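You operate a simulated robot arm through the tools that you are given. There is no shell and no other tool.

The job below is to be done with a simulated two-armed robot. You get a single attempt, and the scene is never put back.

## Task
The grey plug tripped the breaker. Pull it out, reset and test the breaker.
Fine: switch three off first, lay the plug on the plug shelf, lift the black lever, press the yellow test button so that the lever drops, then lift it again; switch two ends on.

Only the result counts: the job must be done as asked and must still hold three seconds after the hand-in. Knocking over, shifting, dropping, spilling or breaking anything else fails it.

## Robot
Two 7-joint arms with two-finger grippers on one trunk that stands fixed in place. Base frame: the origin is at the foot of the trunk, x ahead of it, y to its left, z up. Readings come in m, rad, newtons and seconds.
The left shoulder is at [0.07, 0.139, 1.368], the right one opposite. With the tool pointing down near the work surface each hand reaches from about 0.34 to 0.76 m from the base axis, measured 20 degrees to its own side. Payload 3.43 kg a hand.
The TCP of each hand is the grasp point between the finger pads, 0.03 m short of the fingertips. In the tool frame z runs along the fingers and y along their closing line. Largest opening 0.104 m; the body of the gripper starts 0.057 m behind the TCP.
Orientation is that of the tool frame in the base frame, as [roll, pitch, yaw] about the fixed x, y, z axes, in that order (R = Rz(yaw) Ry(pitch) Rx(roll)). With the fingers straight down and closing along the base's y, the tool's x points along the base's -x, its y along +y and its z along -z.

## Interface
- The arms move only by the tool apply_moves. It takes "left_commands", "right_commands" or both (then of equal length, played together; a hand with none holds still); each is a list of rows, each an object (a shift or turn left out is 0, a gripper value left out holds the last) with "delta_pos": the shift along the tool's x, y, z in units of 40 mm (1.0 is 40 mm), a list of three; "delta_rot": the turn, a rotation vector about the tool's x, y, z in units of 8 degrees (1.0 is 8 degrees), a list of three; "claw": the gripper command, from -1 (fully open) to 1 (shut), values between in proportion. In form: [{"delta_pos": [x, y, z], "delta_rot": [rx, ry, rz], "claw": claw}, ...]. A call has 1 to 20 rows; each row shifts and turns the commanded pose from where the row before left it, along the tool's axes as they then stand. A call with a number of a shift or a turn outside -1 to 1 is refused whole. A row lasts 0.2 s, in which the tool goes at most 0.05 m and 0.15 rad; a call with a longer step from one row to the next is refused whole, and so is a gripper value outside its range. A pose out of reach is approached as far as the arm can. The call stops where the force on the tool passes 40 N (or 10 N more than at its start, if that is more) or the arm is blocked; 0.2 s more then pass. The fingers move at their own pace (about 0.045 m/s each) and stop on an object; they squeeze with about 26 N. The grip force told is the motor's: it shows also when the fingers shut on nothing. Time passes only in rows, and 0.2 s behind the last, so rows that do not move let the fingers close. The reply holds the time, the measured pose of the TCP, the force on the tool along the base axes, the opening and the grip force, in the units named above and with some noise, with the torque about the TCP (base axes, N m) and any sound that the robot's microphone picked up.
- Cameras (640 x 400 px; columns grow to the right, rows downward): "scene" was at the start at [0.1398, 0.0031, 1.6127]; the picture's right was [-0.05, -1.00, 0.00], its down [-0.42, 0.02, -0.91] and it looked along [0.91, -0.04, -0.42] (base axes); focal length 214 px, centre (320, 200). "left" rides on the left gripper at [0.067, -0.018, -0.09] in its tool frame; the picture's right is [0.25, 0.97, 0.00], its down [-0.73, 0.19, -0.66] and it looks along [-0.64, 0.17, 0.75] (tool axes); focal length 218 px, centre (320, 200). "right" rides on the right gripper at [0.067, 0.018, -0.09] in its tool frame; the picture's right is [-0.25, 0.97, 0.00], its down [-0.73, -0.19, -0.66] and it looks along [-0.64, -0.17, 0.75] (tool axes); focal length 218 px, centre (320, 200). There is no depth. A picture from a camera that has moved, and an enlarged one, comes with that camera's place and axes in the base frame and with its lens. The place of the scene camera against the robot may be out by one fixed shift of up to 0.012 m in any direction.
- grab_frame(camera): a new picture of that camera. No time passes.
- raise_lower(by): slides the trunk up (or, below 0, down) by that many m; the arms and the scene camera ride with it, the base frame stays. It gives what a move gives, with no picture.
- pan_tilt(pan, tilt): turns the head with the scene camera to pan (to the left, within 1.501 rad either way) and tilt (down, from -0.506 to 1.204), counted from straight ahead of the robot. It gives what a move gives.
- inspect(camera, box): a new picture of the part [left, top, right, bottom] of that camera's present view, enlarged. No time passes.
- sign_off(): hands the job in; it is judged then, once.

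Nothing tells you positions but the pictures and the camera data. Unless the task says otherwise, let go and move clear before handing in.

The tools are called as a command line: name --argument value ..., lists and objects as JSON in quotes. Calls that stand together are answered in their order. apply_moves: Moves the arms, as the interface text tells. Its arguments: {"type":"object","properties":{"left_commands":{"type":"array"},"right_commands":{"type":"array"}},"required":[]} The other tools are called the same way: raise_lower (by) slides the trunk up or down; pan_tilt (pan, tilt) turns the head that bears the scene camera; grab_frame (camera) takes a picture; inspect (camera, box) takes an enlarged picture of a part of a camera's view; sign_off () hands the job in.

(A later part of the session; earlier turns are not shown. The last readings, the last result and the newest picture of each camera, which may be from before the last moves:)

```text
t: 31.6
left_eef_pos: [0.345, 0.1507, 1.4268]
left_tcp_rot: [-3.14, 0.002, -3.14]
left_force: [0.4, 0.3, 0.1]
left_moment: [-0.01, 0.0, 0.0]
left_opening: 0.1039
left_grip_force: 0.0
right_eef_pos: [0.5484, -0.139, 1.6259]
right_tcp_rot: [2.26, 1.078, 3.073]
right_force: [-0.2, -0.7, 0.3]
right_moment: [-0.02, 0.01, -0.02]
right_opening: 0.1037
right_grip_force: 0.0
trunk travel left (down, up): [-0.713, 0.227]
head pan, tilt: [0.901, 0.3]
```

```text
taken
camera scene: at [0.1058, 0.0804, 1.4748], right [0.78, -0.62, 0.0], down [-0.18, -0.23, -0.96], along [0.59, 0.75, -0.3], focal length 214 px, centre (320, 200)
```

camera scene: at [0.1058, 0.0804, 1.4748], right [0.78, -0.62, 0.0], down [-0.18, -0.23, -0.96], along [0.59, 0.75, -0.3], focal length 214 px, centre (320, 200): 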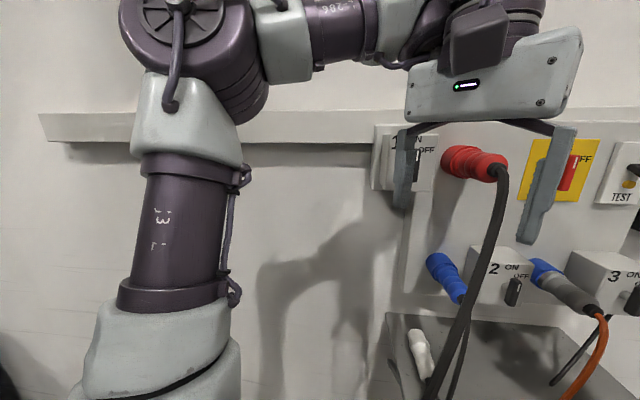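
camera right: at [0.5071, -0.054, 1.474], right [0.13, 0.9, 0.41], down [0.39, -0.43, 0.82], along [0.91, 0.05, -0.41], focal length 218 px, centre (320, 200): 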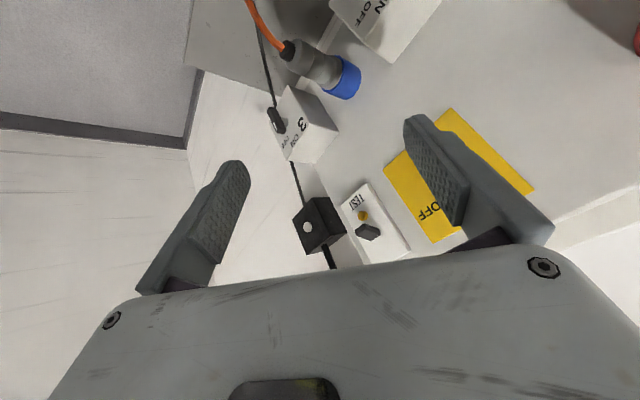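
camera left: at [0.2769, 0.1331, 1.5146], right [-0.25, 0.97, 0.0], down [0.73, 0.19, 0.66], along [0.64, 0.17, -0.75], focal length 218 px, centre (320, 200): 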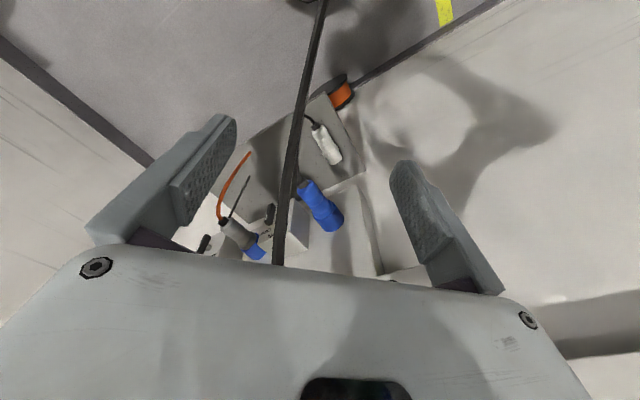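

The left arm shows the home posture: upper arm vertical, elbow bent 90°, hand down. The right arm has gone nearly straight, which explains the sticking. I'll test how freely the left arm moves down and forward from home, in small steps.

apply_moves --left_commands '[{"delta_pos": [0, 0, 0.5]}, {"delta_pos": [0, 0, 0.5]}]'

apply_moves --left_commands '[{"delta_pos": [-0.5, 0, 0]}, {"delta_pos": [-0.5, 0, 0]}]'

grab_frame --camera "scene"

```text
t: 32.2
left_eef_pos: [0.3444, 0.1506, 1.4176]
left_tcp_rot: [-3.139, 0.001, -3.141]
left_force: [0.1, 0.8, 0.6]
left_moment: [-0.01, 0.03, 0.0]
left_opening: 0.1039
left_grip_force: 0.1
left hand out of reach, approached as far as the arm can: row 1, 2
right_eef_pos: [0.5492, -0.1399, 1.6265]
right_tcp_rot: [2.259, 1.079, 3.073]
right_force: [-0.5, 0.7, -0.1]
right_moment: [-0.05, -0.01, -0.03]
right_opening: 0.104
right_grip_force: 0.0
trunk travel left (down, up): [-0.713, 0.227]
head pan, tilt: [0.901, 0.3]
```

```text
t: 32.8
left_eef_pos: [0.3865, 0.1515, 1.4156]
left_tcp_rot: [-3.136, -0.004, -3.139]
left_force: [0.3, 0.5, -0.1]
left_moment: [0.0, -0.03, 0.03]
left_opening: 0.1042
left_grip_force: 0.1
right_eef_pos: [0.5506, -0.1392, 1.6241]
right_tcp_rot: [2.259, 1.076, 3.072]
right_force: [1.3, 0.3, -0.2]
right_moment: [0.01, -0.02, 0.0]
right_opening: 0.1041
right_grip_force: 0.0
trunk travel left (down, up): [-0.713, 0.227]
head pan, tilt: [0.901, 0.3]
```

```text
taken
camera scene: at [0.1075, 0.0801, 1.4746], right [0.78, -0.62, 0.0], down [-0.18, -0.23, -0.96], along [0.59, 0.75, -0.3], focal length 214 px, centre (320, 200)
```

scene: 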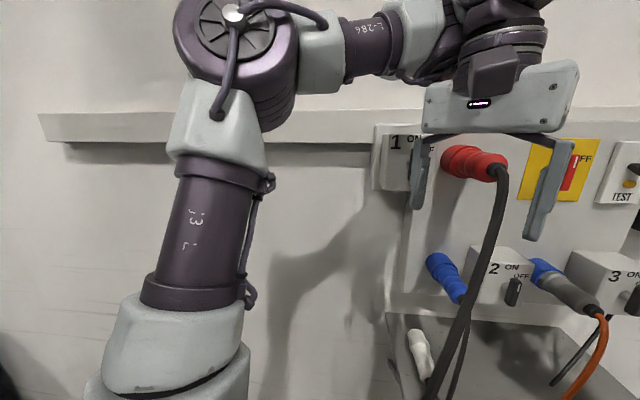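

From home, the left hand moves forward freely but not straight down. I'll continue testing left: forward, then down again, to learn the shape of the reachable zone.

apply_moves --left_commands '[{"delta_pos": [-0.5, 0, 0.4]}, {"delta_pos": [-0.5, 0, 0.4]}]'

apply_moves --left_commands '[{"delta_pos": [0, 0, 0.5]}, {"delta_pos": [0, 0, 0.5]}]'

apply_moves --left_commands '[{"delta_pos": [0, -0.5, 0]}, {"delta_pos": [0, -0.5, 0]}]'

apply_moves --left_commands '[{"delta_pos": [0, 0, 0.5]}, {"delta_pos": [0, 0, 0.5]}]'

```text
t: 33.4
left_eef_pos: [0.4246, 0.1356, 1.3929]
left_tcp_rot: [-3.138, -0.004, 3.141]
left_force: [-0.3, -0.1, 0.3]
left_moment: [0.0, 0.01, 0.04]
left_opening: 0.1043
left_grip_force: 0.0
left hand out of reach, approached as far as the arm can: row 1, 2
right_eef_pos: [0.5518, -0.1393, 1.6246]
right_tcp_rot: [2.261, 1.078, 3.07]
right_force: [0.4, 0.0, 0.7]
right_moment: [0.04, 0.0, 0.04]
right_opening: 0.1044
right_grip_force: 0.1
trunk travel left (down, up): [-0.713, 0.227]
head pan, tilt: [0.901, 0.3]
```

```text
t: 34.0
left_eef_pos: [0.4365, 0.1291, 1.3881]
left_tcp_rot: [-3.14, -0.007, 3.142]
left_force: [0.4, -0.7, -0.1]
left_moment: [0.01, 0.0, 0.04]
left_opening: 0.1039
left_grip_force: 0.1
left hand out of reach, approached as far as the arm can: row 1, 2
right_eef_pos: [0.5514, -0.138, 1.6245]
right_tcp_rot: [2.259, 1.077, 3.069]
right_force: [1.3, -0.6, 0.4]
right_moment: [0.04, -0.02, 0.03]
right_opening: 0.1042
right_grip_force: 0.1
trunk travel left (down, up): [-0.713, 0.227]
head pan, tilt: [0.901, 0.3]
```

```text
t: 34.6
left_eef_pos: [0.4351, 0.0881, 1.3879]
left_tcp_rot: [3.14, -0.002, 3.14]
left_force: [-0.2, 0.8, -0.7]
left_moment: [0.03, 0.01, -0.04]
left_opening: 0.1039
left_grip_force: 0.1
right_eef_pos: [0.5496, -0.1409, 1.625]
right_tcp_rot: [2.258, 1.078, 3.069]
right_force: [-0.6, -0.4, -0.3]
right_moment: [-0.02, -0.01, 0.0]
right_opening: 0.1041
right_grip_force: 0.1
trunk travel left (down, up): [-0.713, 0.227]
head pan, tilt: [0.901, 0.3]
```

```text
t: 35.2
left_eef_pos: [0.4348, 0.0898, 1.3873]
left_tcp_rot: [-3.139, -0.002, 3.141]
left_force: [0.9, -0.1, 0.2]
left_moment: [0.03, 0.03, 0.01]
left_opening: 0.1038
left_grip_force: 0.0
left hand out of reach, approached as far as the arm can: row 1, 2
right_eef_pos: [0.5492, -0.139, 1.6266]
right_tcp_rot: [2.261, 1.079, 3.069]
right_force: [0.7, -0.3, 0.0]
right_moment: [-0.01, 0.03, 0.01]
right_opening: 0.1039
right_grip_force: 0.0
trunk travel left (down, up): [-0.713, 0.227]
head pan, tilt: [0.901, 0.3]
```

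The left arm shows the same limit, so intermediate poses may be unreachable while lower ones are fine. I'll command the right hand in one longer run forward and down, staying well clear of the wall.

apply_moves --right_commands '[{"delta_pos": [0.59, -0.515, 0.56]}, {"delta_pos": [0.59, -0.515, 0.56]}, {"delta_pos": [0.59, -0.515, 0.56]}, {"delta_pos": [0.59, -0.515, 0.56]}, {"delta_pos": [0.59, -0.515, 0.56]}, {"delta_pos": [0.59, -0.515, 0.56]}, {"delta_pos": [0.59, -0.515, 0.56]}, {"delta_pos": [0.59, -0.515, 0.56]}, {"delta_pos": [0.59, -0.515, 0.56]}, {"delta_pos": [0.59, -0.515, 0.56]}, {"delta_pos": [0.59, -0.515, 0.56]}, {"delta_pos": [0, 0, 0]}]'

pan_tilt --pan -0.4 --tilt 0.3

grab_frame --camera "scene"

```text
t: 37.8
left_eef_pos: [0.4344, 0.0927, 1.388]
left_tcp_rot: [-3.139, 0.0, -3.141]
left_force: [1.4, 0.4, 0.8]
left_moment: [0.0, 0.0, -0.03]
left_opening: 0.1042
left_grip_force: 0.0
right_eef_pos: [0.6847, -0.3026, 1.3731]
right_tcp_rot: [2.261, 1.073, 3.09]
right_force: [0.3, 0.5, 0.2]
right_moment: [0.0, -0.02, -0.01]
right_opening: 0.104
right_grip_force: 0.1
right hand out of reach, approached as far as the arm can: row 1, 2, 3, 4, 5, 6, 7, 8, 9, 10, 11
trunk travel left (down, up): [-0.713, 0.227]
head pan, tilt: [0.901, 0.3]
```

```text
t: 39.3
left_eef_pos: [0.4346, 0.0896, 1.3888]
left_tcp_rot: [-3.139, 0.002, 3.141]
left_force: [-0.2, 0.2, -0.9]
left_moment: [-0.04, -0.03, 0.0]
left_opening: 0.1043
left_grip_force: 0.0
right_eef_pos: [0.6852, -0.3033, 1.3733]
right_tcp_rot: [2.261, 1.073, 3.088]
right_force: [-0.4, -0.4, 0.2]
right_moment: [0.02, -0.02, -0.01]
right_opening: 0.1039
right_grip_force: 0.2
trunk travel left (down, up): [-0.713, 0.227]
head pan, tilt: [-0.4, 0.3]
```

```text
taken
camera scene: at [0.134, -0.0291, 1.4747], right [-0.39, -0.92, 0.0], down [-0.27, 0.12, -0.96], along [0.88, -0.37, -0.3], focal length 214 px, centre (320, 200)
```

scene: 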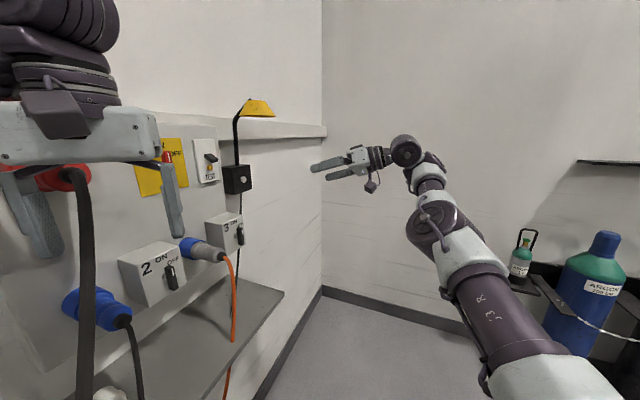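

The arm came down nicely: the hand is now at (0.685, −0.303, 1.373), aimed at the wall, with free space around. I'll move it left and down toward switch 3's front.

apply_moves --right_commands '[{"delta_pos": [0.466, 0.327, 0.7]}, {"delta_pos": [0.466, 0.327, 0.7]}, {"delta_pos": [0.466, 0.327, 0.7]}, {"delta_pos": [0.466, 0.327, 0.7]}, {"delta_pos": [0.466, 0.327, 0.7]}]'

grab_frame --camera "scene"

```text
t: 40.5
left_eef_pos: [0.4354, 0.091, 1.3879]
left_tcp_rot: [-3.14, 0.001, 3.141]
left_force: [0.1, 0.8, 0.1]
left_moment: [-0.02, 0.04, -0.04]
left_opening: 0.1037
left_grip_force: 0.0
right_eef_pos: [0.695, -0.3107, 1.3311]
right_tcp_rot: [2.256, 1.067, 3.098]
right_force: [0.6, 0.0, -0.3]
right_moment: [-0.01, 0.02, 0.01]
right_opening: 0.1039
right_grip_force: 0.0
right hand out of reach, approached as far as the arm can: row 1, 2, 3, 4, 5
trunk travel left (down, up): [-0.713, 0.227]
head pan, tilt: [-0.4, 0.3]
```

```text
taken
camera scene: at [0.1342, -0.0295, 1.4747], right [-0.39, -0.92, 0.0], down [-0.27, 0.12, -0.96], along [0.88, -0.37, -0.3], focal length 214 px, centre (320, 200)
```

scene: 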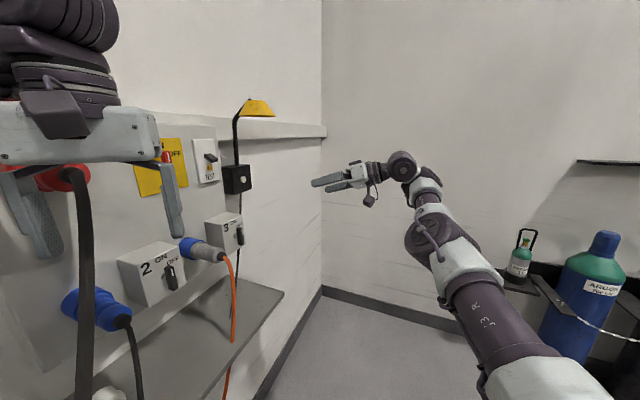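

It slid down only along the arm's arc, so the elbow seems stuck straight. I'll probe small moves back, left and up to find a direction that bends it.

apply_moves --right_commands '[{"delta_pos": [0.24, 0.325, -0.29]}, {"delta_pos": [0.24, 0.325, -0.29]}]'

apply_moves --right_commands '[{"delta_pos": [0.01, 0.33, 0.375]}, {"delta_pos": [0.01, 0.33, 0.375]}]'

apply_moves --right_commands '[{"delta_pos": [0, 0, -0.5]}, {"delta_pos": [0, 0, -0.5]}]'

apply_moves --right_commands '[{"delta_pos": [0.24, 0.325, -0.29]}, {"delta_pos": [0.24, 0.325, -0.29]}]'

```text
t: 41.1
left_eef_pos: [0.4342, 0.0909, 1.3882]
left_tcp_rot: [-3.142, 0.0, -3.14]
left_force: [0.2, 0.7, 0.3]
left_moment: [0.0, -0.03, -0.02]
left_opening: 0.104
left_grip_force: 0.0
right_eef_pos: [0.6867, -0.3291, 1.3448]
right_tcp_rot: [2.259, 1.077, 3.073]
right_force: [-0.3, -0.6, -0.1]
right_moment: [0.0, -0.01, -0.02]
right_opening: 0.1042
right_grip_force: 0.0
right hand out of reach, approached as far as the arm can: row 1, 2
trunk travel left (down, up): [-0.713, 0.227]
head pan, tilt: [-0.4, 0.3]
```

```text
t: 41.7
left_eef_pos: [0.4342, 0.0915, 1.3886]
left_tcp_rot: [-3.14, 0.0, 3.141]
left_force: [0.5, -0.7, -0.1]
left_moment: [0.01, 0.01, -0.01]
left_opening: 0.1041
left_grip_force: 0.0
right_eef_pos: [0.6888, -0.3144, 1.3562]
right_tcp_rot: [2.26, 1.073, 3.087]
right_force: [0.6, 0.0, -0.1]
right_moment: [-0.01, 0.02, 0.0]
right_opening: 0.1039
right_grip_force: 0.1
right hand out of reach, approached as far as the arm can: row 1, 2
trunk travel left (down, up): [-0.713, 0.227]
head pan, tilt: [-0.4, 0.3]
```

```text
t: 42.3
left_eef_pos: [0.4339, 0.0905, 1.3885]
left_tcp_rot: [-3.138, 0.0, 3.142]
left_force: [0.5, 0.1, 0.0]
left_moment: [0.02, 0.01, -0.01]
left_opening: 0.1038
left_grip_force: 0.0
right_eef_pos: [0.668, -0.3448, 1.3692]
right_tcp_rot: [2.26, 1.078, 3.075]
right_force: [0.7, 0.0, 1.0]
right_moment: [0.01, 0.02, -0.01]
right_opening: 0.104
right_grip_force: 0.1
right hand out of reach, approached as far as the arm can: row 1
trunk travel left (down, up): [-0.713, 0.227]
head pan, tilt: [-0.4, 0.3]
```

```text
t: 42.9
left_eef_pos: [0.433, 0.0896, 1.3885]
left_tcp_rot: [-3.139, 0.001, 3.14]
left_force: [-0.3, 0.2, 0.6]
left_moment: [-0.01, -0.02, -0.01]
left_opening: 0.1039
left_grip_force: 0.0
right_eef_pos: [0.6527, -0.3614, 1.3819]
right_tcp_rot: [2.262, 1.077, 3.074]
right_force: [-0.4, 0.4, -0.1]
right_moment: [-0.01, -0.02, 0.01]
right_opening: 0.1042
right_grip_force: 0.1
right hand out of reach, approached as far as the arm can: row 1, 2
trunk travel left (down, up): [-0.713, 0.227]
head pan, tilt: [-0.4, 0.3]
```

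Radial moves are blocked both ways while tangential ones are free, which means a straight elbow. I'll push along the fingers' direction (toward the wall, still far from it), since that should bend the elbow, then test pulling inward.

apply_moves --right_commands '[{"delta_pos": [0, 0, 0.8]}, {"delta_pos": [0, 0, 0.8]}, {"delta_pos": [0, 0, 0.8]}, {"delta_pos": [0, 0, 0.8]}]'

apply_moves --right_commands '[{"delta_pos": [0.24, 0.325, -0.29]}, {"delta_pos": [0.24, 0.325, -0.29]}]'

grab_frame --camera "scene"

```text
t: 43.9
left_eef_pos: [0.4366, 0.0914, 1.3889]
left_tcp_rot: [-3.137, -0.001, 3.142]
left_force: [-0.3, 0.4, -0.6]
left_moment: [-0.05, 0.05, 0.06]
left_opening: 0.1041
left_grip_force: 0.1
right_eef_pos: [0.735, -0.2664, 1.3439]
right_tcp_rot: [2.262, 1.077, 3.076]
right_force: [0.0, 0.3, -0.2]
right_moment: [-0.01, 0.01, 0.01]
right_opening: 0.1041
right_grip_force: 0.1
trunk travel left (down, up): [-0.713, 0.227]
head pan, tilt: [-0.4, 0.3]
```

```text
t: 44.5
left_eef_pos: [0.4347, 0.0916, 1.3883]
left_tcp_rot: [-3.139, 0.0, 3.141]
left_force: [0.4, -0.7, -0.7]
left_moment: [-0.01, 0.01, 0.02]
left_opening: 0.1039
left_grip_force: 0.0
right_eef_pos: [0.723, -0.2782, 1.3526]
right_tcp_rot: [2.261, 1.076, 3.076]
right_force: [1.0, 0.1, -0.9]
right_moment: [0.04, -0.02, -0.03]
right_opening: 0.1041
right_grip_force: 0.0
right hand out of reach, approached as far as the arm can: row 1, 2
trunk travel left (down, up): [-0.713, 0.227]
head pan, tilt: [-0.4, 0.3]
```

```text
taken
camera scene: at [0.134, -0.029, 1.4747], right [-0.39, -0.92, 0.0], down [-0.27, 0.12, -0.96], along [0.88, -0.37, -0.3], focal length 214 px, centre (320, 200)
```

scene: 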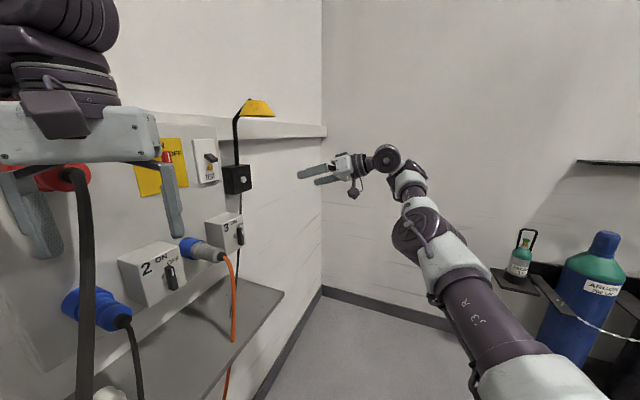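

Pushing along the fingers worked without complaint. I'll push a bit more and then test moving back and down again.

apply_moves --right_commands '[{"delta_pos": [0, 0, 0.8]}, {"delta_pos": [0, 0, 0.8]}, {"delta_pos": [0, 0, 0.8]}]'

apply_moves --right_commands '[{"delta_pos": [0.44, -0.18, 0.15]}, {"delta_pos": [0.44, -0.18, 0.15]}, {"delta_pos": [0.44, -0.18, 0.15]}]'

apply_moves --right_commands '[{"delta_pos": [0.24, 0.325, -0.29]}, {"delta_pos": [0.24, 0.325, -0.29]}]'

grab_frame --camera "scene"

```text
t: 45.3
left_eef_pos: [0.4354, 0.0909, 1.3881]
left_tcp_rot: [-3.141, -0.001, 3.142]
left_force: [-0.8, 0.5, -0.1]
left_moment: [-0.03, -0.02, -0.01]
left_opening: 0.1038
left_grip_force: 0.1
right_eef_pos: [0.7828, -0.2047, 1.3246]
right_tcp_rot: [2.263, 1.079, 3.072]
right_force: [0.1, 0.5, -0.2]
right_moment: [-0.01, 0.0, -0.01]
right_opening: 0.104
right_grip_force: 0.1
trunk travel left (down, up): [-0.713, 0.227]
head pan, tilt: [-0.4, 0.3]
```

```text
t: 46.1
left_eef_pos: [0.4335, 0.0904, 1.3884]
left_tcp_rot: [-3.139, 0.0, 3.14]
left_force: [0.2, 0.8, -0.7]
left_moment: [0.01, 0.03, -0.03]
left_opening: 0.1037
left_grip_force: 0.0
right_eef_pos: [0.7892, -0.2105, 1.2637]
right_tcp_rot: [2.261, 1.08, 3.072]
right_force: [0.5, 0.4, -0.4]
right_moment: [0.0, 0.0, -0.01]
right_opening: 0.1041
right_grip_force: 0.0
right hand out of reach, approached as far as the arm can: row 2, 3
trunk travel left (down, up): [-0.713, 0.227]
head pan, tilt: [-0.4, 0.3]
```

```text
t: 46.7
left_eef_pos: [0.4334, 0.0896, 1.3885]
left_tcp_rot: [-3.138, -0.002, 3.14]
left_force: [-0.1, -0.6, -0.2]
left_moment: [-0.01, 0.0, -0.01]
left_opening: 0.1038
left_grip_force: 0.0
right_eef_pos: [0.782, -0.2242, 1.2701]
right_tcp_rot: [2.26, 1.077, 3.076]
right_force: [-0.7, -0.5, -0.4]
right_moment: [0.01, 0.0, 0.01]
right_opening: 0.104
right_grip_force: 0.1
right hand out of reach, approached as far as the arm can: row 1, 2
trunk travel left (down, up): [-0.713, 0.227]
head pan, tilt: [-0.4, 0.3]
```

```text
taken
camera scene: at [0.1338, -0.0296, 1.4747], right [-0.39, -0.92, 0.0], down [-0.27, 0.12, -0.96], along [0.88, -0.37, -0.3], focal length 214 px, centre (320, 200)
```

scene: 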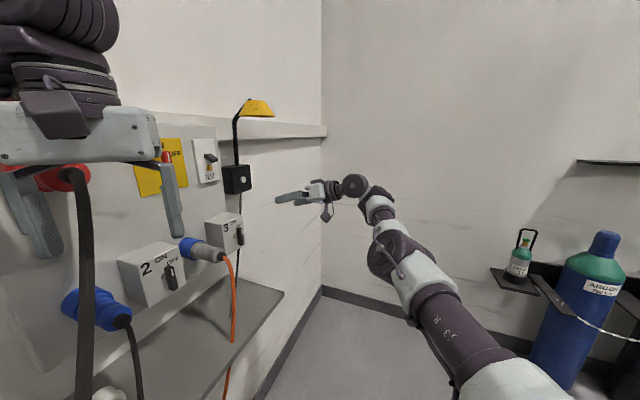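

The elbow looks slightly hyper-extended the wrong way, trapping the solver. I'll move left while turning the hand further left, which should flex it through straight, then test pulling inward.

apply_moves --right_commands '[{"delta_pos": [0, 0, 0.4], "delta_rot": [-0.7, 0.3, -0.24]}, {"delta_pos": [0, 0, 0.4], "delta_rot": [-0.7, 0.3, -0.24]}, {"delta_pos": [0, 0, 0.4], "delta_rot": [-0.7, 0.3, -0.24]}, {"delta_pos": [0, 0, 0.4], "delta_rot": [-0.7, 0.3, -0.24]}, {"delta_pos": [0, 0, 0.4], "delta_rot": [-0.7, 0.3, -0.24]}]'

grab_frame --camera "scene"

```text
t: 47.9
left_eef_pos: [0.4347, 0.0899, 1.3875]
left_tcp_rot: [-3.141, -0.001, -3.141]
left_force: [0.5, -0.2, 0.2]
left_moment: [-0.01, -0.01, 0.04]
left_opening: 0.104
left_grip_force: 0.2
right_eef_pos: [0.7265, -0.2409, 1.252]
right_tcp_rot: [2.262, 1.077, -3.04]
right_force: [0.5, 0.0, 0.0]
right_moment: [0.04, -0.01, 0.03]
right_opening: 0.104
right_grip_force: 0.0
right hand out of reach, approached as far as the arm can: row 1, 2, 3, 4, 5
trunk travel left (down, up): [-0.713, 0.227]
head pan, tilt: [-0.4, 0.3]
```

```text
taken
camera scene: at [0.1337, -0.0302, 1.4747], right [-0.39, -0.92, 0.0], down [-0.27, 0.12, -0.96], along [0.88, -0.37, -0.3], focal length 214 px, centre (320, 200)
```

scene: 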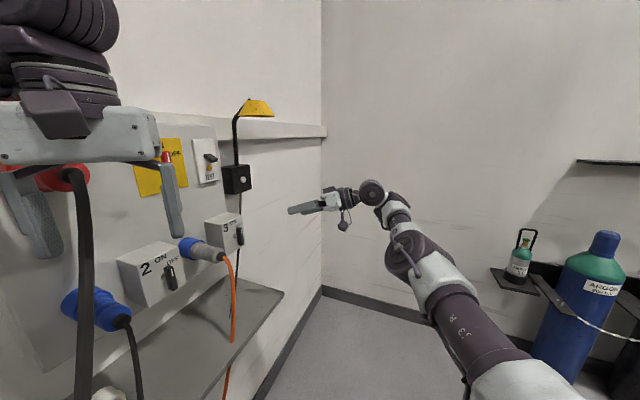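

Turning further left hit the wrist limit. I'll instead turn the hand right about its wrist (relieving that joint), then push left to flex the elbow.

apply_moves --right_commands '[{"delta_pos": [-0.26, -0.6, 0], "delta_rot": [0.85, -0.36, 0.29]}, {"delta_pos": [-0.26, -0.6, 0], "delta_rot": [0.85, -0.36, 0.29]}, {"delta_pos": [-0.26, -0.6, 0], "delta_rot": [0.85, -0.36, 0.29]}, {"delta_pos": [-0.26, -0.6, 0], "delta_rot": [0.85, -0.36, 0.29]}, {"delta_pos": [-0.26, -0.6, 0], "delta_rot": [0.85, -0.36, 0.29]}]'

grab_frame --camera "scene"

```text
t: 49.1
left_eef_pos: [0.4349, 0.0911, 1.3875]
left_tcp_rot: [-3.139, 0.0, -3.142]
left_force: [0.8, -0.1, -0.4]
left_moment: [-0.02, 0.01, 0.03]
left_opening: 0.1037
left_grip_force: 0.0
right_eef_pos: [0.8365, -0.3689, 1.2642]
right_tcp_rot: [2.095, 0.829, 2.385]
right_force: [0.1, 0.3, 0.8]
right_moment: [0.01, -0.02, 0.03]
right_opening: 0.1042
right_grip_force: 0.1
right hand out of reach, approached as far as the arm can: row 1, 2, 3, 4, 5
trunk travel left (down, up): [-0.713, 0.227]
head pan, tilt: [-0.4, 0.3]
```

```text
taken
camera scene: at [0.1342, -0.0291, 1.4747], right [-0.39, -0.92, 0.0], down [-0.27, 0.12, -0.96], along [0.88, -0.37, -0.3], focal length 214 px, centre (320, 200)
```

scene: 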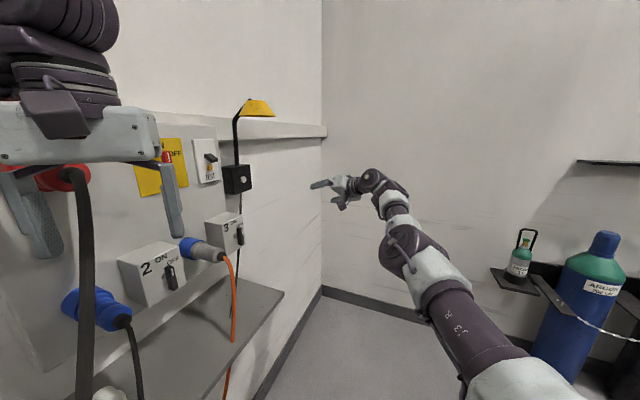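

Turned right, the wrist now sits farther from the shoulder (≈0.68 m), so the elbow has come through straight. Now I test pulling inward toward the shoulder.

apply_moves --right_commands '[{"delta_pos": [0.458, 0.22, -0.32]}, {"delta_pos": [0.458, 0.22, -0.32]}, {"delta_pos": [0.458, 0.22, -0.32]}, {"delta_pos": [0.458, 0.22, -0.32]}]'

grab_frame --camera "scene"

```text
t: 50.1
left_eef_pos: [0.435, 0.0918, 1.388]
left_tcp_rot: [-3.14, -0.002, -3.141]
left_force: [0.1, -0.7, -0.6]
left_moment: [0.01, 0.01, 0.02]
left_opening: 0.104
left_grip_force: 0.0
right_eef_pos: [0.837, -0.3682, 1.2641]
right_tcp_rot: [2.096, 0.83, 2.386]
right_force: [-0.6, 0.6, 0.6]
right_moment: [-0.02, -0.02, -0.02]
right_opening: 0.1037
right_grip_force: 0.2
right hand out of reach, approached as far as the arm can: row 1, 2, 3, 4
trunk travel left (down, up): [-0.713, 0.227]
head pan, tilt: [-0.4, 0.3]
```

```text
taken
camera scene: at [0.1339, -0.0291, 1.4747], right [-0.39, -0.92, 0.0], down [-0.27, 0.12, -0.96], along [0.88, -0.37, -0.3], focal length 214 px, centre (320, 200)
```

scene: 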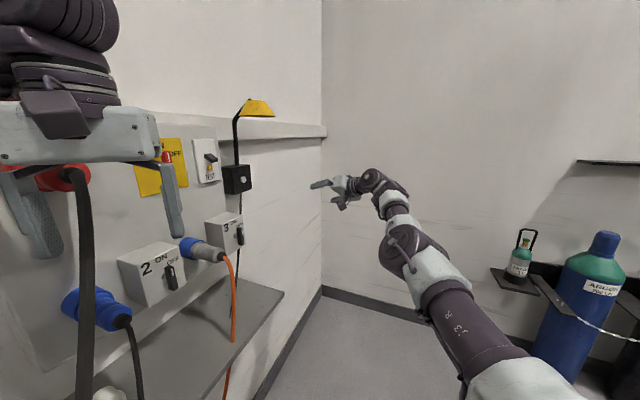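

Exactly inward is completely blocked. I'll zoom in on the arm to see how the elbow and wrist are really bent.

inspect --camera "scene" --box '[300, 150, 560, 400]'

grab_frame --camera "left"

```text
1.60 times, centred on (430, 275) of scene
camera zoom: at [0.1339, -0.0291, 1.4747], right [-0.39, -0.92, 0.0], down [-0.27, 0.12, -0.96], along [0.88, -0.37, -0.3], focal length 343 px, centre (144, 80)
```

zoom: 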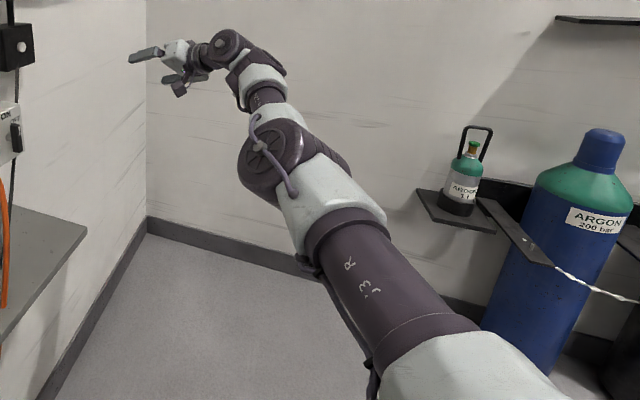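

```text
taken
camera left: at [0.3669, 0.0732, 1.4764], right [-0.25, 0.97, 0.0], down [0.73, 0.19, 0.66], along [0.64, 0.17, -0.75], focal length 218 px, centre (320, 200)
```

left: 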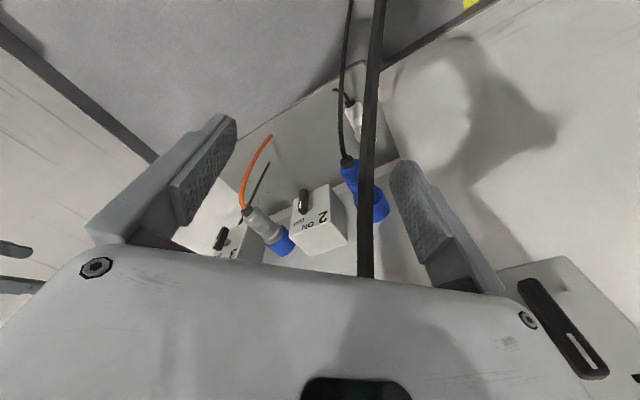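

The numbers fit an arm at full stretch, where pulling straight in has no leverage. I'll perturb it sideways (up a little), then pull in again.

apply_moves --right_commands '[{"delta_pos": [-0.44, 0.35, -0.2]}, {"delta_pos": [-0.44, 0.35, -0.2]}, {"delta_pos": [-0.44, 0.35, -0.2]}]'

apply_moves --right_commands '[{"delta_pos": [0.458, 0.22, -0.32]}, {"delta_pos": [0.458, 0.22, -0.32]}, {"delta_pos": [0.458, 0.22, -0.32]}]'

apply_moves --right_commands '[{"delta_pos": [0.44, -0.35, 0.2]}, {"delta_pos": [0.44, -0.35, 0.2]}, {"delta_pos": [0.44, -0.35, 0.2]}]'

apply_moves --right_commands '[{"delta_pos": [0.458, 0.22, -0.32]}, {"delta_pos": [0.458, 0.22, -0.32]}, {"delta_pos": [0.458, 0.22, -0.32]}]'

```text
t: 50.9
left_eef_pos: [0.4342, 0.0907, 1.3874]
left_tcp_rot: [-3.14, 0.0, -3.141]
left_force: [0.0, 0.5, -0.6]
left_moment: [0.03, -0.01, -0.02]
left_opening: 0.1037
left_grip_force: 0.1
right_eef_pos: [0.8275, -0.3526, 1.3268]
right_tcp_rot: [2.085, 0.824, 2.382]
right_force: [-0.1, -0.8, 0.5]
right_moment: [0.01, -0.01, -0.05]
right_opening: 0.1039
right_grip_force: 0.1
right hand out of reach, approached as far as the arm can: row 1, 2, 3
trunk travel left (down, up): [-0.713, 0.227]
head pan, tilt: [-0.4, 0.3]
```

```text
t: 51.7
left_eef_pos: [0.4347, 0.0915, 1.3882]
left_tcp_rot: [-3.14, 0.001, 3.141]
left_force: [-1.0, 0.1, 0.2]
left_moment: [-0.01, 0.0, -0.02]
left_opening: 0.1039
left_grip_force: 0.0
right_eef_pos: [0.828, -0.354, 1.3265]
right_tcp_rot: [2.084, 0.823, 2.381]
right_force: [-0.7, -0.5, -1.0]
right_moment: [0.0, 0.03, -0.04]
right_opening: 0.104
right_grip_force: 0.1
right hand out of reach, approached as far as the arm can: row 1, 2, 3
trunk travel left (down, up): [-0.713, 0.227]
head pan, tilt: [-0.4, 0.3]
```

```text
t: 52.5
left_eef_pos: [0.435, 0.091, 1.3874]
left_tcp_rot: [-3.14, 0.0, 3.141]
left_force: [0.6, 0.2, 0.3]
left_moment: [-0.02, 0.04, -0.01]
left_opening: 0.104
left_grip_force: 0.1
right_eef_pos: [0.8418, -0.3597, 1.2571]
right_tcp_rot: [2.094, 0.825, 2.386]
right_force: [0.6, 0.8, 1.0]
right_moment: [0.03, 0.0, 0.02]
right_opening: 0.1039
right_grip_force: 0.0
right hand out of reach, approached as far as the arm can: row 1, 2, 3
trunk travel left (down, up): [-0.713, 0.227]
head pan, tilt: [-0.4, 0.3]
```

```text
t: 53.3
left_eef_pos: [0.4334, 0.0905, 1.3872]
left_tcp_rot: [-3.14, 0.0, -3.141]
left_force: [0.1, 0.6, 0.0]
left_moment: [0.01, 0.0, 0.04]
left_opening: 0.1038
left_grip_force: 0.1
right_eef_pos: [0.8405, -0.359, 1.2579]
right_tcp_rot: [2.095, 0.825, 2.385]
right_force: [-0.4, -0.2, 0.2]
right_moment: [-0.03, -0.02, 0.01]
right_opening: 0.104
right_grip_force: 0.1
right hand out of reach, approached as far as the arm can: row 1, 2, 3
trunk travel left (down, up): [-0.713, 0.227]
head pan, tilt: [-0.4, 0.3]
```

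Only sideways motion works, so the elbow is bent the wrong way against its stop. I'll stretch outward while pressing down, to carry it through straight to the elbow-up side, and then pull in.

apply_moves --right_commands '[{"delta_pos": [-0.38, -0.18, 0.26]}, {"delta_pos": [-0.38, -0.18, 0.26]}, {"delta_pos": [0.2, -0.5, 0.4]}, {"delta_pos": [0.2, -0.5, 0.4]}, {"delta_pos": [0.2, -0.5, 0.4]}, {"delta_pos": [0.2, -0.5, 0.4]}]'

apply_moves --right_commands '[{"delta_pos": [0.458, 0.22, -0.32]}, {"delta_pos": [0.458, 0.22, -0.32]}, {"delta_pos": [0.458, 0.22, -0.32]}]'

inspect --camera "scene" --box '[300, 150, 560, 400]'

```text
t: 54.7
left_eef_pos: [0.4349, 0.0899, 1.3879]
left_tcp_rot: [-3.14, -0.003, 3.141]
left_force: [-0.5, -0.4, -0.4]
left_moment: [0.01, 0.0, 0.0]
left_opening: 0.104
left_grip_force: 0.1
right_eef_pos: [0.846, -0.3615, 1.2021]
right_tcp_rot: [2.094, 0.824, 2.385]
right_force: [-0.9, 0.0, 0.4]
right_moment: [0.05, -0.03, -0.03]
right_opening: 0.104
right_grip_force: 0.2
right hand out of reach, approached as far as the arm can: row 1, 2, 3, 4, 5, 6
trunk travel left (down, up): [-0.713, 0.227]
head pan, tilt: [-0.4, 0.3]
```

```text
t: 55.5
left_eef_pos: [0.4349, 0.0918, 1.3871]
left_tcp_rot: [-3.14, 0.0, -3.141]
left_force: [-0.5, -0.7, -0.3]
left_moment: [-0.01, -0.01, 0.0]
left_opening: 0.1038
left_grip_force: 0.1
right_eef_pos: [0.8455, -0.3604, 1.2004]
right_tcp_rot: [2.095, 0.826, 2.386]
right_force: [1.1, -0.1, 0.9]
right_moment: [-0.01, 0.02, -0.02]
right_opening: 0.1039
right_grip_force: 0.0
right hand out of reach, approached as far as the arm can: row 1, 2, 3
trunk travel left (down, up): [-0.713, 0.227]
head pan, tilt: [-0.4, 0.3]
```

```text
1.60 times, centred on (430, 275) of scene
camera zoom: at [0.1337, -0.0289, 1.4748], right [-0.39, -0.92, 0.0], down [-0.27, 0.12, -0.96], along [0.88, -0.37, -0.3], focal length 343 px, centre (144, 80)
```

zoom: 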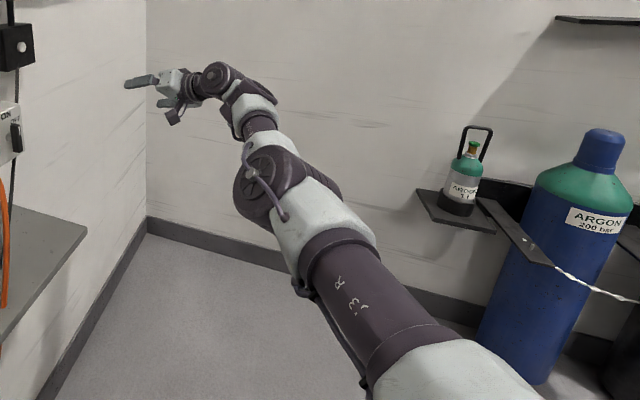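

Still locked inward. I'll try very small inward steps combined with a slight turn, to see whether step size matters.

apply_moves --right_commands '[{"delta_pos": [0.08, 0.04, -0.05]}, {"delta_pos": [0.08, 0.04, -0.05]}, {"delta_pos": [0.08, 0.04, -0.05]}, {"delta_pos": [0.08, 0.04, -0.05]}]'

apply_moves --right_commands '[{"delta_rot": [0, 0, 0.9]}, {"delta_rot": [0, 0, 0.9]}, {"delta_rot": [0, 0, 0.9]}]'

apply_moves --right_commands '[{"delta_pos": [0, 0, -0.5]}, {"delta_pos": [0, 0, -0.5]}, {"delta_pos": [0, 0, -0.5]}]'

```text
t: 56.5
left_eef_pos: [0.4359, 0.0913, 1.3886]
left_tcp_rot: [-3.138, 0.001, -3.141]
left_force: [-1.0, 1.1, 0.5]
left_moment: [0.02, 0.0, 0.03]
left_opening: 0.104
left_grip_force: 0.0
right_eef_pos: [0.8447, -0.3603, 1.2007]
right_tcp_rot: [2.094, 0.825, 2.386]
right_force: [0.2, -0.9, -0.1]
right_moment: [-0.01, 0.0, 0.0]
right_opening: 0.1041
right_grip_force: 0.1
right hand out of reach, approached as far as the arm can: row 1, 2, 3, 4
trunk travel left (down, up): [-0.713, 0.227]
head pan, tilt: [-0.4, 0.3]
```

```text
t: 57.3
left_eef_pos: [0.4351, 0.0919, 1.3884]
left_tcp_rot: [-3.14, 0.0, 3.141]
left_force: [0.5, -0.2, -0.5]
left_moment: [0.03, 0.0, -0.03]
left_opening: 0.1042
left_grip_force: 0.1
right_eef_pos: [0.8461, -0.3607, 1.1996]
right_tcp_rot: [1.965, 0.487, 2.173]
right_force: [-0.1, 0.2, 0.3]
right_moment: [0.0, 0.02, -0.01]
right_opening: 0.1042
right_grip_force: 0.1
trunk travel left (down, up): [-0.713, 0.227]
head pan, tilt: [-0.4, 0.3]
```

```text
t: 58.1
left_eef_pos: [0.4342, 0.09, 1.3883]
left_tcp_rot: [-3.14, -0.001, -3.141]
left_force: [0.1, -0.1, -0.5]
left_moment: [-0.02, -0.01, 0.0]
left_opening: 0.1039
left_grip_force: 0.1
right_eef_pos: [0.8249, -0.3996, 1.223]
right_tcp_rot: [1.963, 0.489, 2.177]
right_force: [-0.9, -0.3, 0.4]
right_moment: [-0.02, 0.01, 0.01]
right_opening: 0.1039
right_grip_force: 0.1
right hand out of reach, approached as far as the arm can: row 1, 2, 3
trunk travel left (down, up): [-0.713, 0.227]
head pan, tilt: [-0.4, 0.3]
```

The arm is stretched at a singular pose. I'll command a motion equal to bending just the elbow downward (a rigid turn of the hand about the elbow), over free floor to the right of the shelf.

apply_moves --right_commands '[{"delta_pos": [0.6, -0.95, 0.36], "delta_rot": [0.265, 0.375, 0.535]}, {"delta_pos": [0.6, -0.95, 0.36], "delta_rot": [0.265, 0.375, 0.535]}, {"delta_pos": [0.6, -0.95, 0.36], "delta_rot": [0.265, 0.375, 0.535]}, {"delta_pos": [0.6, -0.95, 0.36], "delta_rot": [0.265, 0.375, 0.535]}, {"delta_pos": [0.6, -0.95, 0.36], "delta_rot": [0.265, 0.375, 0.535]}]'

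grab_frame --camera "scene"

```text
t: 59.3
left_eef_pos: [0.4352, 0.0895, 1.3885]
left_tcp_rot: [-3.141, 0.001, 3.141]
left_force: [0.0, 0.2, -0.4]
left_moment: [0.0, 0.03, -0.02]
left_opening: 0.1041
left_grip_force: 0.1
right_eef_pos: [0.774, -0.3702, 0.9968]
right_tcp_rot: [2.169, 0.035, 2.231]
right_force: [0.1, -0.3, 0.4]
right_moment: [-0.02, 0.0, 0.02]
right_opening: 0.104
right_grip_force: 0.1
trunk travel left (down, up): [-0.713, 0.227]
head pan, tilt: [-0.4, 0.3]
```

```text
taken
camera scene: at [0.1343, -0.0296, 1.4747], right [-0.39, -0.92, 0.0], down [-0.27, 0.12, -0.96], along [0.88, -0.37, -0.3], focal length 214 px, centre (320, 200)
```

scene: 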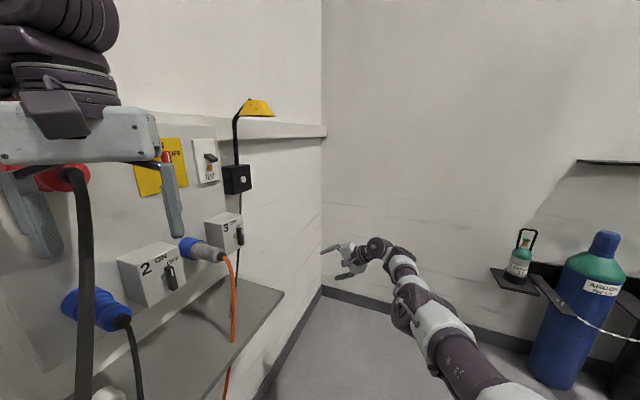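

That ran cleanly: the hand is at (0.774, −0.370, 0.997), tipped down about 34°. Now test pulling inward.

apply_moves --right_commands '[{"delta_pos": [0.544, -0.03, -0.25]}, {"delta_pos": [0.544, -0.03, -0.25]}, {"delta_pos": [0.544, -0.03, -0.25]}]'

grab_frame --camera "scene"

```text
t: 60.1
left_eef_pos: [0.4349, 0.0899, 1.3884]
left_tcp_rot: [-3.14, 0.0, -3.141]
left_force: [0.2, -0.2, 0.1]
left_moment: [-0.02, 0.05, 0.0]
left_opening: 0.104
left_grip_force: 0.0
right_eef_pos: [0.7727, -0.3729, 0.9959]
right_tcp_rot: [2.167, 0.038, 2.233]
right_force: [0.5, -0.1, -0.1]
right_moment: [0.04, 0.04, -0.02]
right_opening: 0.1038
right_grip_force: 0.1
right hand out of reach, approached as far as the arm can: row 1, 2, 3
trunk travel left (down, up): [-0.713, 0.227]
head pan, tilt: [-0.4, 0.3]
```

```text
taken
camera scene: at [0.1335, -0.0294, 1.4748], right [-0.39, -0.92, 0.0], down [-0.27, 0.12, -0.96], along [0.88, -0.37, -0.3], focal length 214 px, centre (320, 200)
```

scene: 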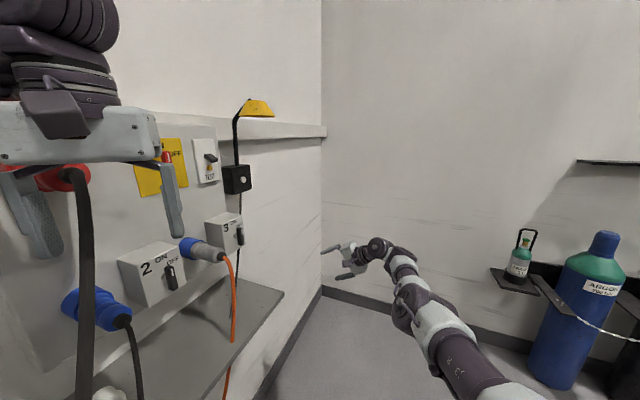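

Inward is still blocked; it appears the shoulder did that motion instead. I'll zoom in on the arm again to judge the elbow.

inspect --camera "scene" --box '[310, 220, 530, 400]'

pan_tilt --pan -0.7 --tilt 0.9

grab_frame --camera "scene"

```text
2.22 times, centred on (420, 310) of scene
camera zoom: at [0.1335, -0.0294, 1.4748], right [-0.39, -0.92, 0.0], down [-0.27, 0.12, -0.96], along [0.88, -0.37, -0.3], focal length 477 px, centre (98, -44)
```

zoom: 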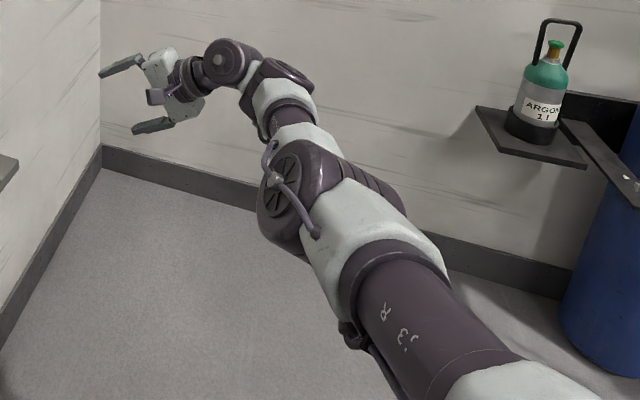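

```text
t: 61.1
left_eef_pos: [0.4336, 0.091, 1.389]
left_tcp_rot: [-3.14, -0.001, 3.141]
left_force: [0.2, -0.4, 0.1]
left_moment: [0.0, -0.02, 0.0]
left_opening: 0.1041
left_grip_force: 0.1
right_eef_pos: [0.7733, -0.3734, 0.9967]
right_tcp_rot: [2.166, 0.037, 2.235]
right_force: [-0.6, -0.8, -0.2]
right_moment: [-0.01, 0.02, -0.01]
right_opening: 0.104
right_grip_force: 0.1
trunk travel left (down, up): [-0.713, 0.227]
head pan, tilt: [-0.7, 0.901]
```

```text
taken
camera scene: at [0.1056, -0.0415, 1.4226], right [-0.64, -0.77, 0.0], down [-0.6, 0.5, -0.62], along [0.48, -0.4, -0.78], focal length 214 px, centre (320, 200)
```

scene: 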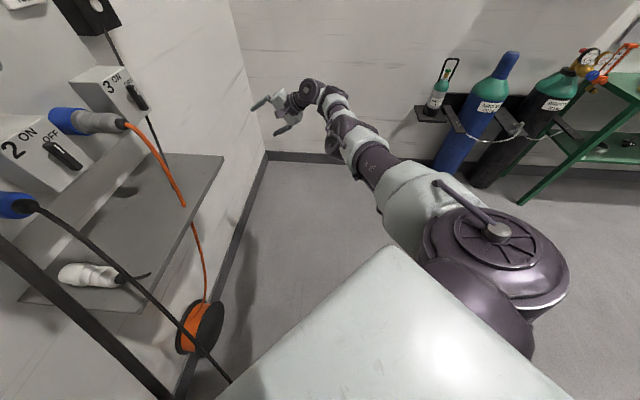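

This view shows the straight arm clearly, and places the shelf's front-right corner near (0.75, −0.154, 0.965). I'll keep bending about the elbow a few more rows in the free space right of the shelf, then test inward again.

apply_moves --right_commands '[{"delta_pos": [0.6, -0.95, 0.36], "delta_rot": [0.265, 0.375, 0.535]}, {"delta_pos": [0.6, -0.95, 0.36], "delta_rot": [0.265, 0.375, 0.535]}, {"delta_pos": [0.6, -0.95, 0.36], "delta_rot": [0.265, 0.375, 0.535]}]'

apply_moves --right_commands '[{"delta_pos": [0.5, 0.2, -0.3]}, {"delta_pos": [0.5, 0.2, -0.3]}]'

grab_frame --camera "scene"

```text
t: 61.9
left_eef_pos: [0.4354, 0.0902, 1.3884]
left_tcp_rot: [-3.141, 0.0, 3.142]
left_force: [-0.2, 0.2, 0.3]
left_moment: [0.01, -0.02, -0.02]
left_opening: 0.1039
left_grip_force: 0.0
right_eef_pos: [0.7105, -0.336, 0.8772]
right_tcp_rot: [2.28, -0.238, 2.222]
right_force: [-0.3, -0.7, 0.0]
right_moment: [0.02, -0.04, -0.01]
right_opening: 0.1044
right_grip_force: 0.1
right hand out of reach, approached as far as the arm can: row 1, 2, 3
trunk travel left (down, up): [-0.713, 0.227]
head pan, tilt: [-0.7, 0.901]
```

```text
t: 62.5
left_eef_pos: [0.4345, 0.0913, 1.3879]
left_tcp_rot: [-3.139, -0.001, -3.142]
left_force: [-1.1, -0.9, -0.4]
left_moment: [-0.01, 0.01, -0.05]
left_opening: 0.1044
left_grip_force: 0.0
right_eef_pos: [0.7191, -0.3382, 0.9019]
right_tcp_rot: [2.277, -0.24, 2.22]
right_force: [0.4, 0.1, 0.6]
right_moment: [0.0, -0.01, -0.01]
right_opening: 0.104
right_grip_force: 0.0
right hand out of reach, approached as far as the arm can: row 1, 2
trunk travel left (down, up): [-0.713, 0.227]
head pan, tilt: [-0.7, 0.901]
```

```text
taken
camera scene: at [0.1055, -0.0414, 1.4225], right [-0.64, -0.76, 0.0], down [-0.6, 0.5, -0.62], along [0.47, -0.4, -0.78], focal length 214 px, centre (320, 200)
```

scene: 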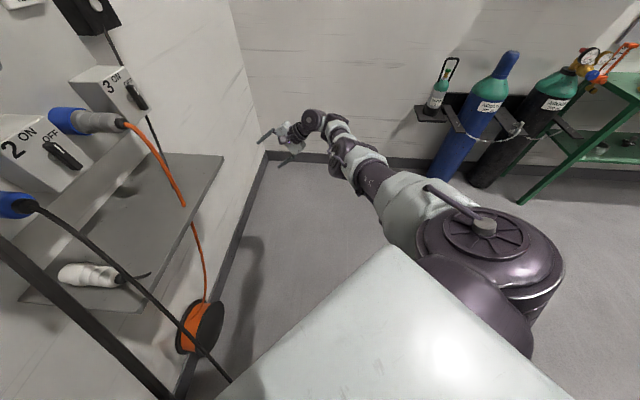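

I'll look closely at the elbow and wrist in this view to determine the bend direction.

inspect --camera "scene" --box '[250, 90, 460, 240]'

pan_tilt --pan 0.6 --tilt -0.1

grab_frame --camera "scene"

```text
2.67 times, centred on (355, 165) of scene
camera zoom: at [0.1055, -0.0414, 1.4225], right [-0.64, -0.76, 0.0], down [-0.6, 0.5, -0.62], along [0.47, -0.4, -0.78], focal length 572 px, centre (227, 293)
```

zoom: 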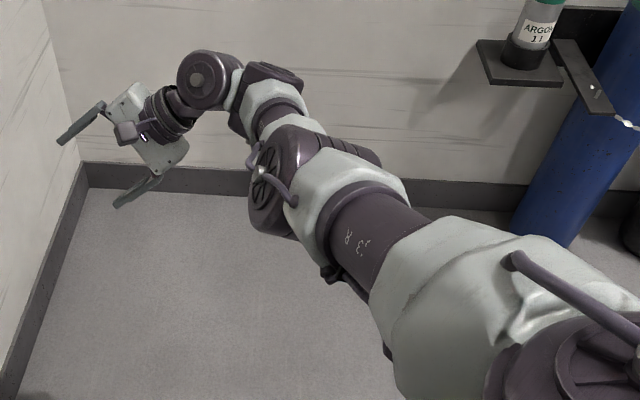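

```text
t: 64.0
left_eef_pos: [0.4364, 0.0906, 1.3884]
left_tcp_rot: [-3.14, 0.0, -3.14]
left_force: [0.7, -1.0, 0.6]
left_moment: [0.0, 0.02, 0.0]
left_opening: 0.1041
left_grip_force: 0.1
right_eef_pos: [0.719, -0.3392, 0.9023]
right_tcp_rot: [2.28, -0.239, 2.224]
right_force: [-0.3, -0.4, 0.5]
right_moment: [0.0, 0.04, 0.0]
right_opening: 0.1039
right_grip_force: 0.1
trunk travel left (down, up): [-0.713, 0.227]
head pan, tilt: [0.6, -0.099]
```

```text
taken
camera scene: at [0.1198, 0.0563, 1.5113], right [0.56, -0.83, 0.0], down [0.08, 0.06, -1.0], along [0.82, 0.56, 0.1], focal length 214 px, centre (320, 200)
```

scene: 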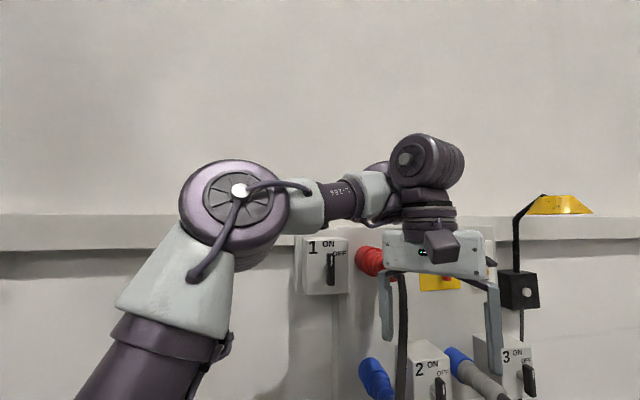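

The left arm in this view shows how the elbow normally flexes. For the right arm I'll now try the opposite turn about the elbow (upward), then pull inward.

apply_moves --right_commands '[{"delta_pos": [-0.26, 0.965, -0.43], "delta_rot": [-0.38, -0.345, -0.545]}, {"delta_pos": [-0.26, 0.965, -0.43], "delta_rot": [-0.38, -0.345, -0.545]}, {"delta_pos": [-0.26, 0.965, -0.43], "delta_rot": [-0.38, -0.345, -0.545]}, {"delta_pos": [-0.26, 0.965, -0.43], "delta_rot": [-0.38, -0.345, -0.545]}]'

pan_tilt --pan -0.6 --tilt 0.7

grab_frame --camera "scene"

```text
t: 65.0
left_eef_pos: [0.4345, 0.0926, 1.3887]
left_tcp_rot: [-3.139, 0.001, -3.14]
left_force: [-0.2, 0.2, 0.4]
left_moment: [-0.01, 0.01, 0.01]
left_opening: 0.1041
left_grip_force: 0.0
right_eef_pos: [0.7903, -0.3703, 1.0591]
right_tcp_rot: [2.063, 0.126, 2.234]
right_force: [-0.3, -0.2, -0.6]
right_moment: [-0.05, 0.02, 0.01]
right_opening: 0.1039
right_grip_force: 0.1
right hand out of reach, approached as far as the arm can: row 2, 4
trunk travel left (down, up): [-0.713, 0.227]
head pan, tilt: [0.6, -0.099]
```

```text
t: 66.4
left_eef_pos: [0.4346, 0.092, 1.3874]
left_tcp_rot: [-3.14, 0.0, -3.141]
left_force: [-0.5, -0.9, -0.1]
left_moment: [0.0, 0.0, 0.0]
left_opening: 0.1039
left_grip_force: 0.0
right_eef_pos: [0.791, -0.3706, 1.0584]
right_tcp_rot: [2.063, 0.119, 2.236]
right_force: [-0.3, -0.3, -0.2]
right_moment: [-0.03, 0.03, 0.03]
right_opening: 0.1036
right_grip_force: 0.0
trunk travel left (down, up): [-0.713, 0.227]
head pan, tilt: [-0.6, 0.7]
```

```text
taken
camera scene: at [0.1181, -0.0408, 1.4387], right [-0.56, -0.83, 0.0], down [-0.53, 0.36, -0.77], along [0.63, -0.43, -0.64], focal length 214 px, centre (320, 200)
```

scene: 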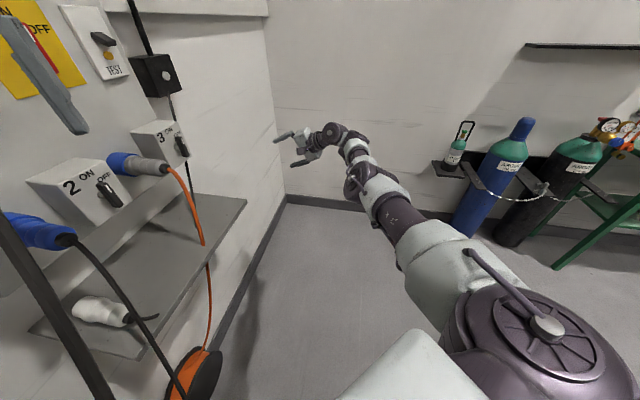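

Mostly followed. I'll continue the upward turn about the elbow for more rows, and then test inward.

apply_moves --right_commands '[{"delta_pos": [-0.41, 0.98, -0.335], "delta_rot": [-0.368, -0.337, -0.533]}, {"delta_pos": [-0.41, 0.98, -0.335], "delta_rot": [-0.368, -0.337, -0.533]}, {"delta_pos": [-0.41, 0.98, -0.335], "delta_rot": [-0.368, -0.337, -0.533]}, {"delta_pos": [-0.41, 0.98, -0.335], "delta_rot": [-0.368, -0.337, -0.533]}, {"delta_pos": [-0.41, 0.98, -0.335], "delta_rot": [-0.368, -0.337, -0.533]}, {"delta_pos": [-0.41, 0.98, -0.335], "delta_rot": [-0.368, -0.337, -0.533]}]'

grab_frame --camera "scene"

```text
t: 67.8
left_eef_pos: [0.4327, 0.0925, 1.3884]
left_tcp_rot: [-3.139, -0.001, -3.141]
left_force: [0.7, -0.1, 0.1]
left_moment: [0.0, -0.05, 0.0]
left_opening: 0.1038
left_grip_force: 0.1
right_eef_pos: [0.818, -0.3803, 1.3236]
right_tcp_rot: [1.693, 0.634, 2.095]
right_force: [-0.2, -0.5, -0.3]
right_moment: [-0.02, 0.04, 0.03]
right_opening: 0.1039
right_grip_force: 0.0
right hand out of reach, approached as far as the arm can: row 3, 4, 5, 6
trunk travel left (down, up): [-0.713, 0.227]
head pan, tilt: [-0.6, 0.7]
```

```text
taken
camera scene: at [0.117, -0.0402, 1.4387], right [-0.56, -0.83, 0.0], down [-0.53, 0.36, -0.77], along [0.63, -0.43, -0.64], focal length 214 px, centre (320, 200)
```

scene: 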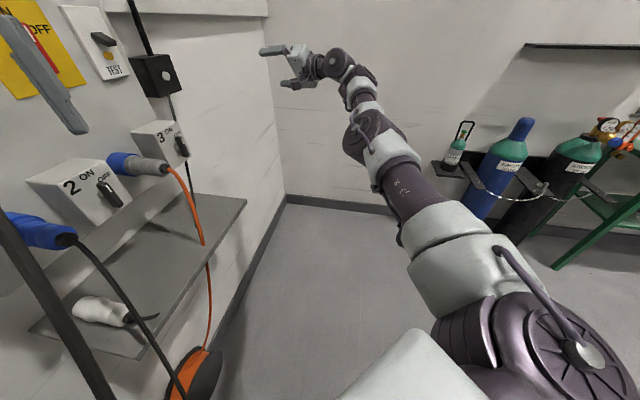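

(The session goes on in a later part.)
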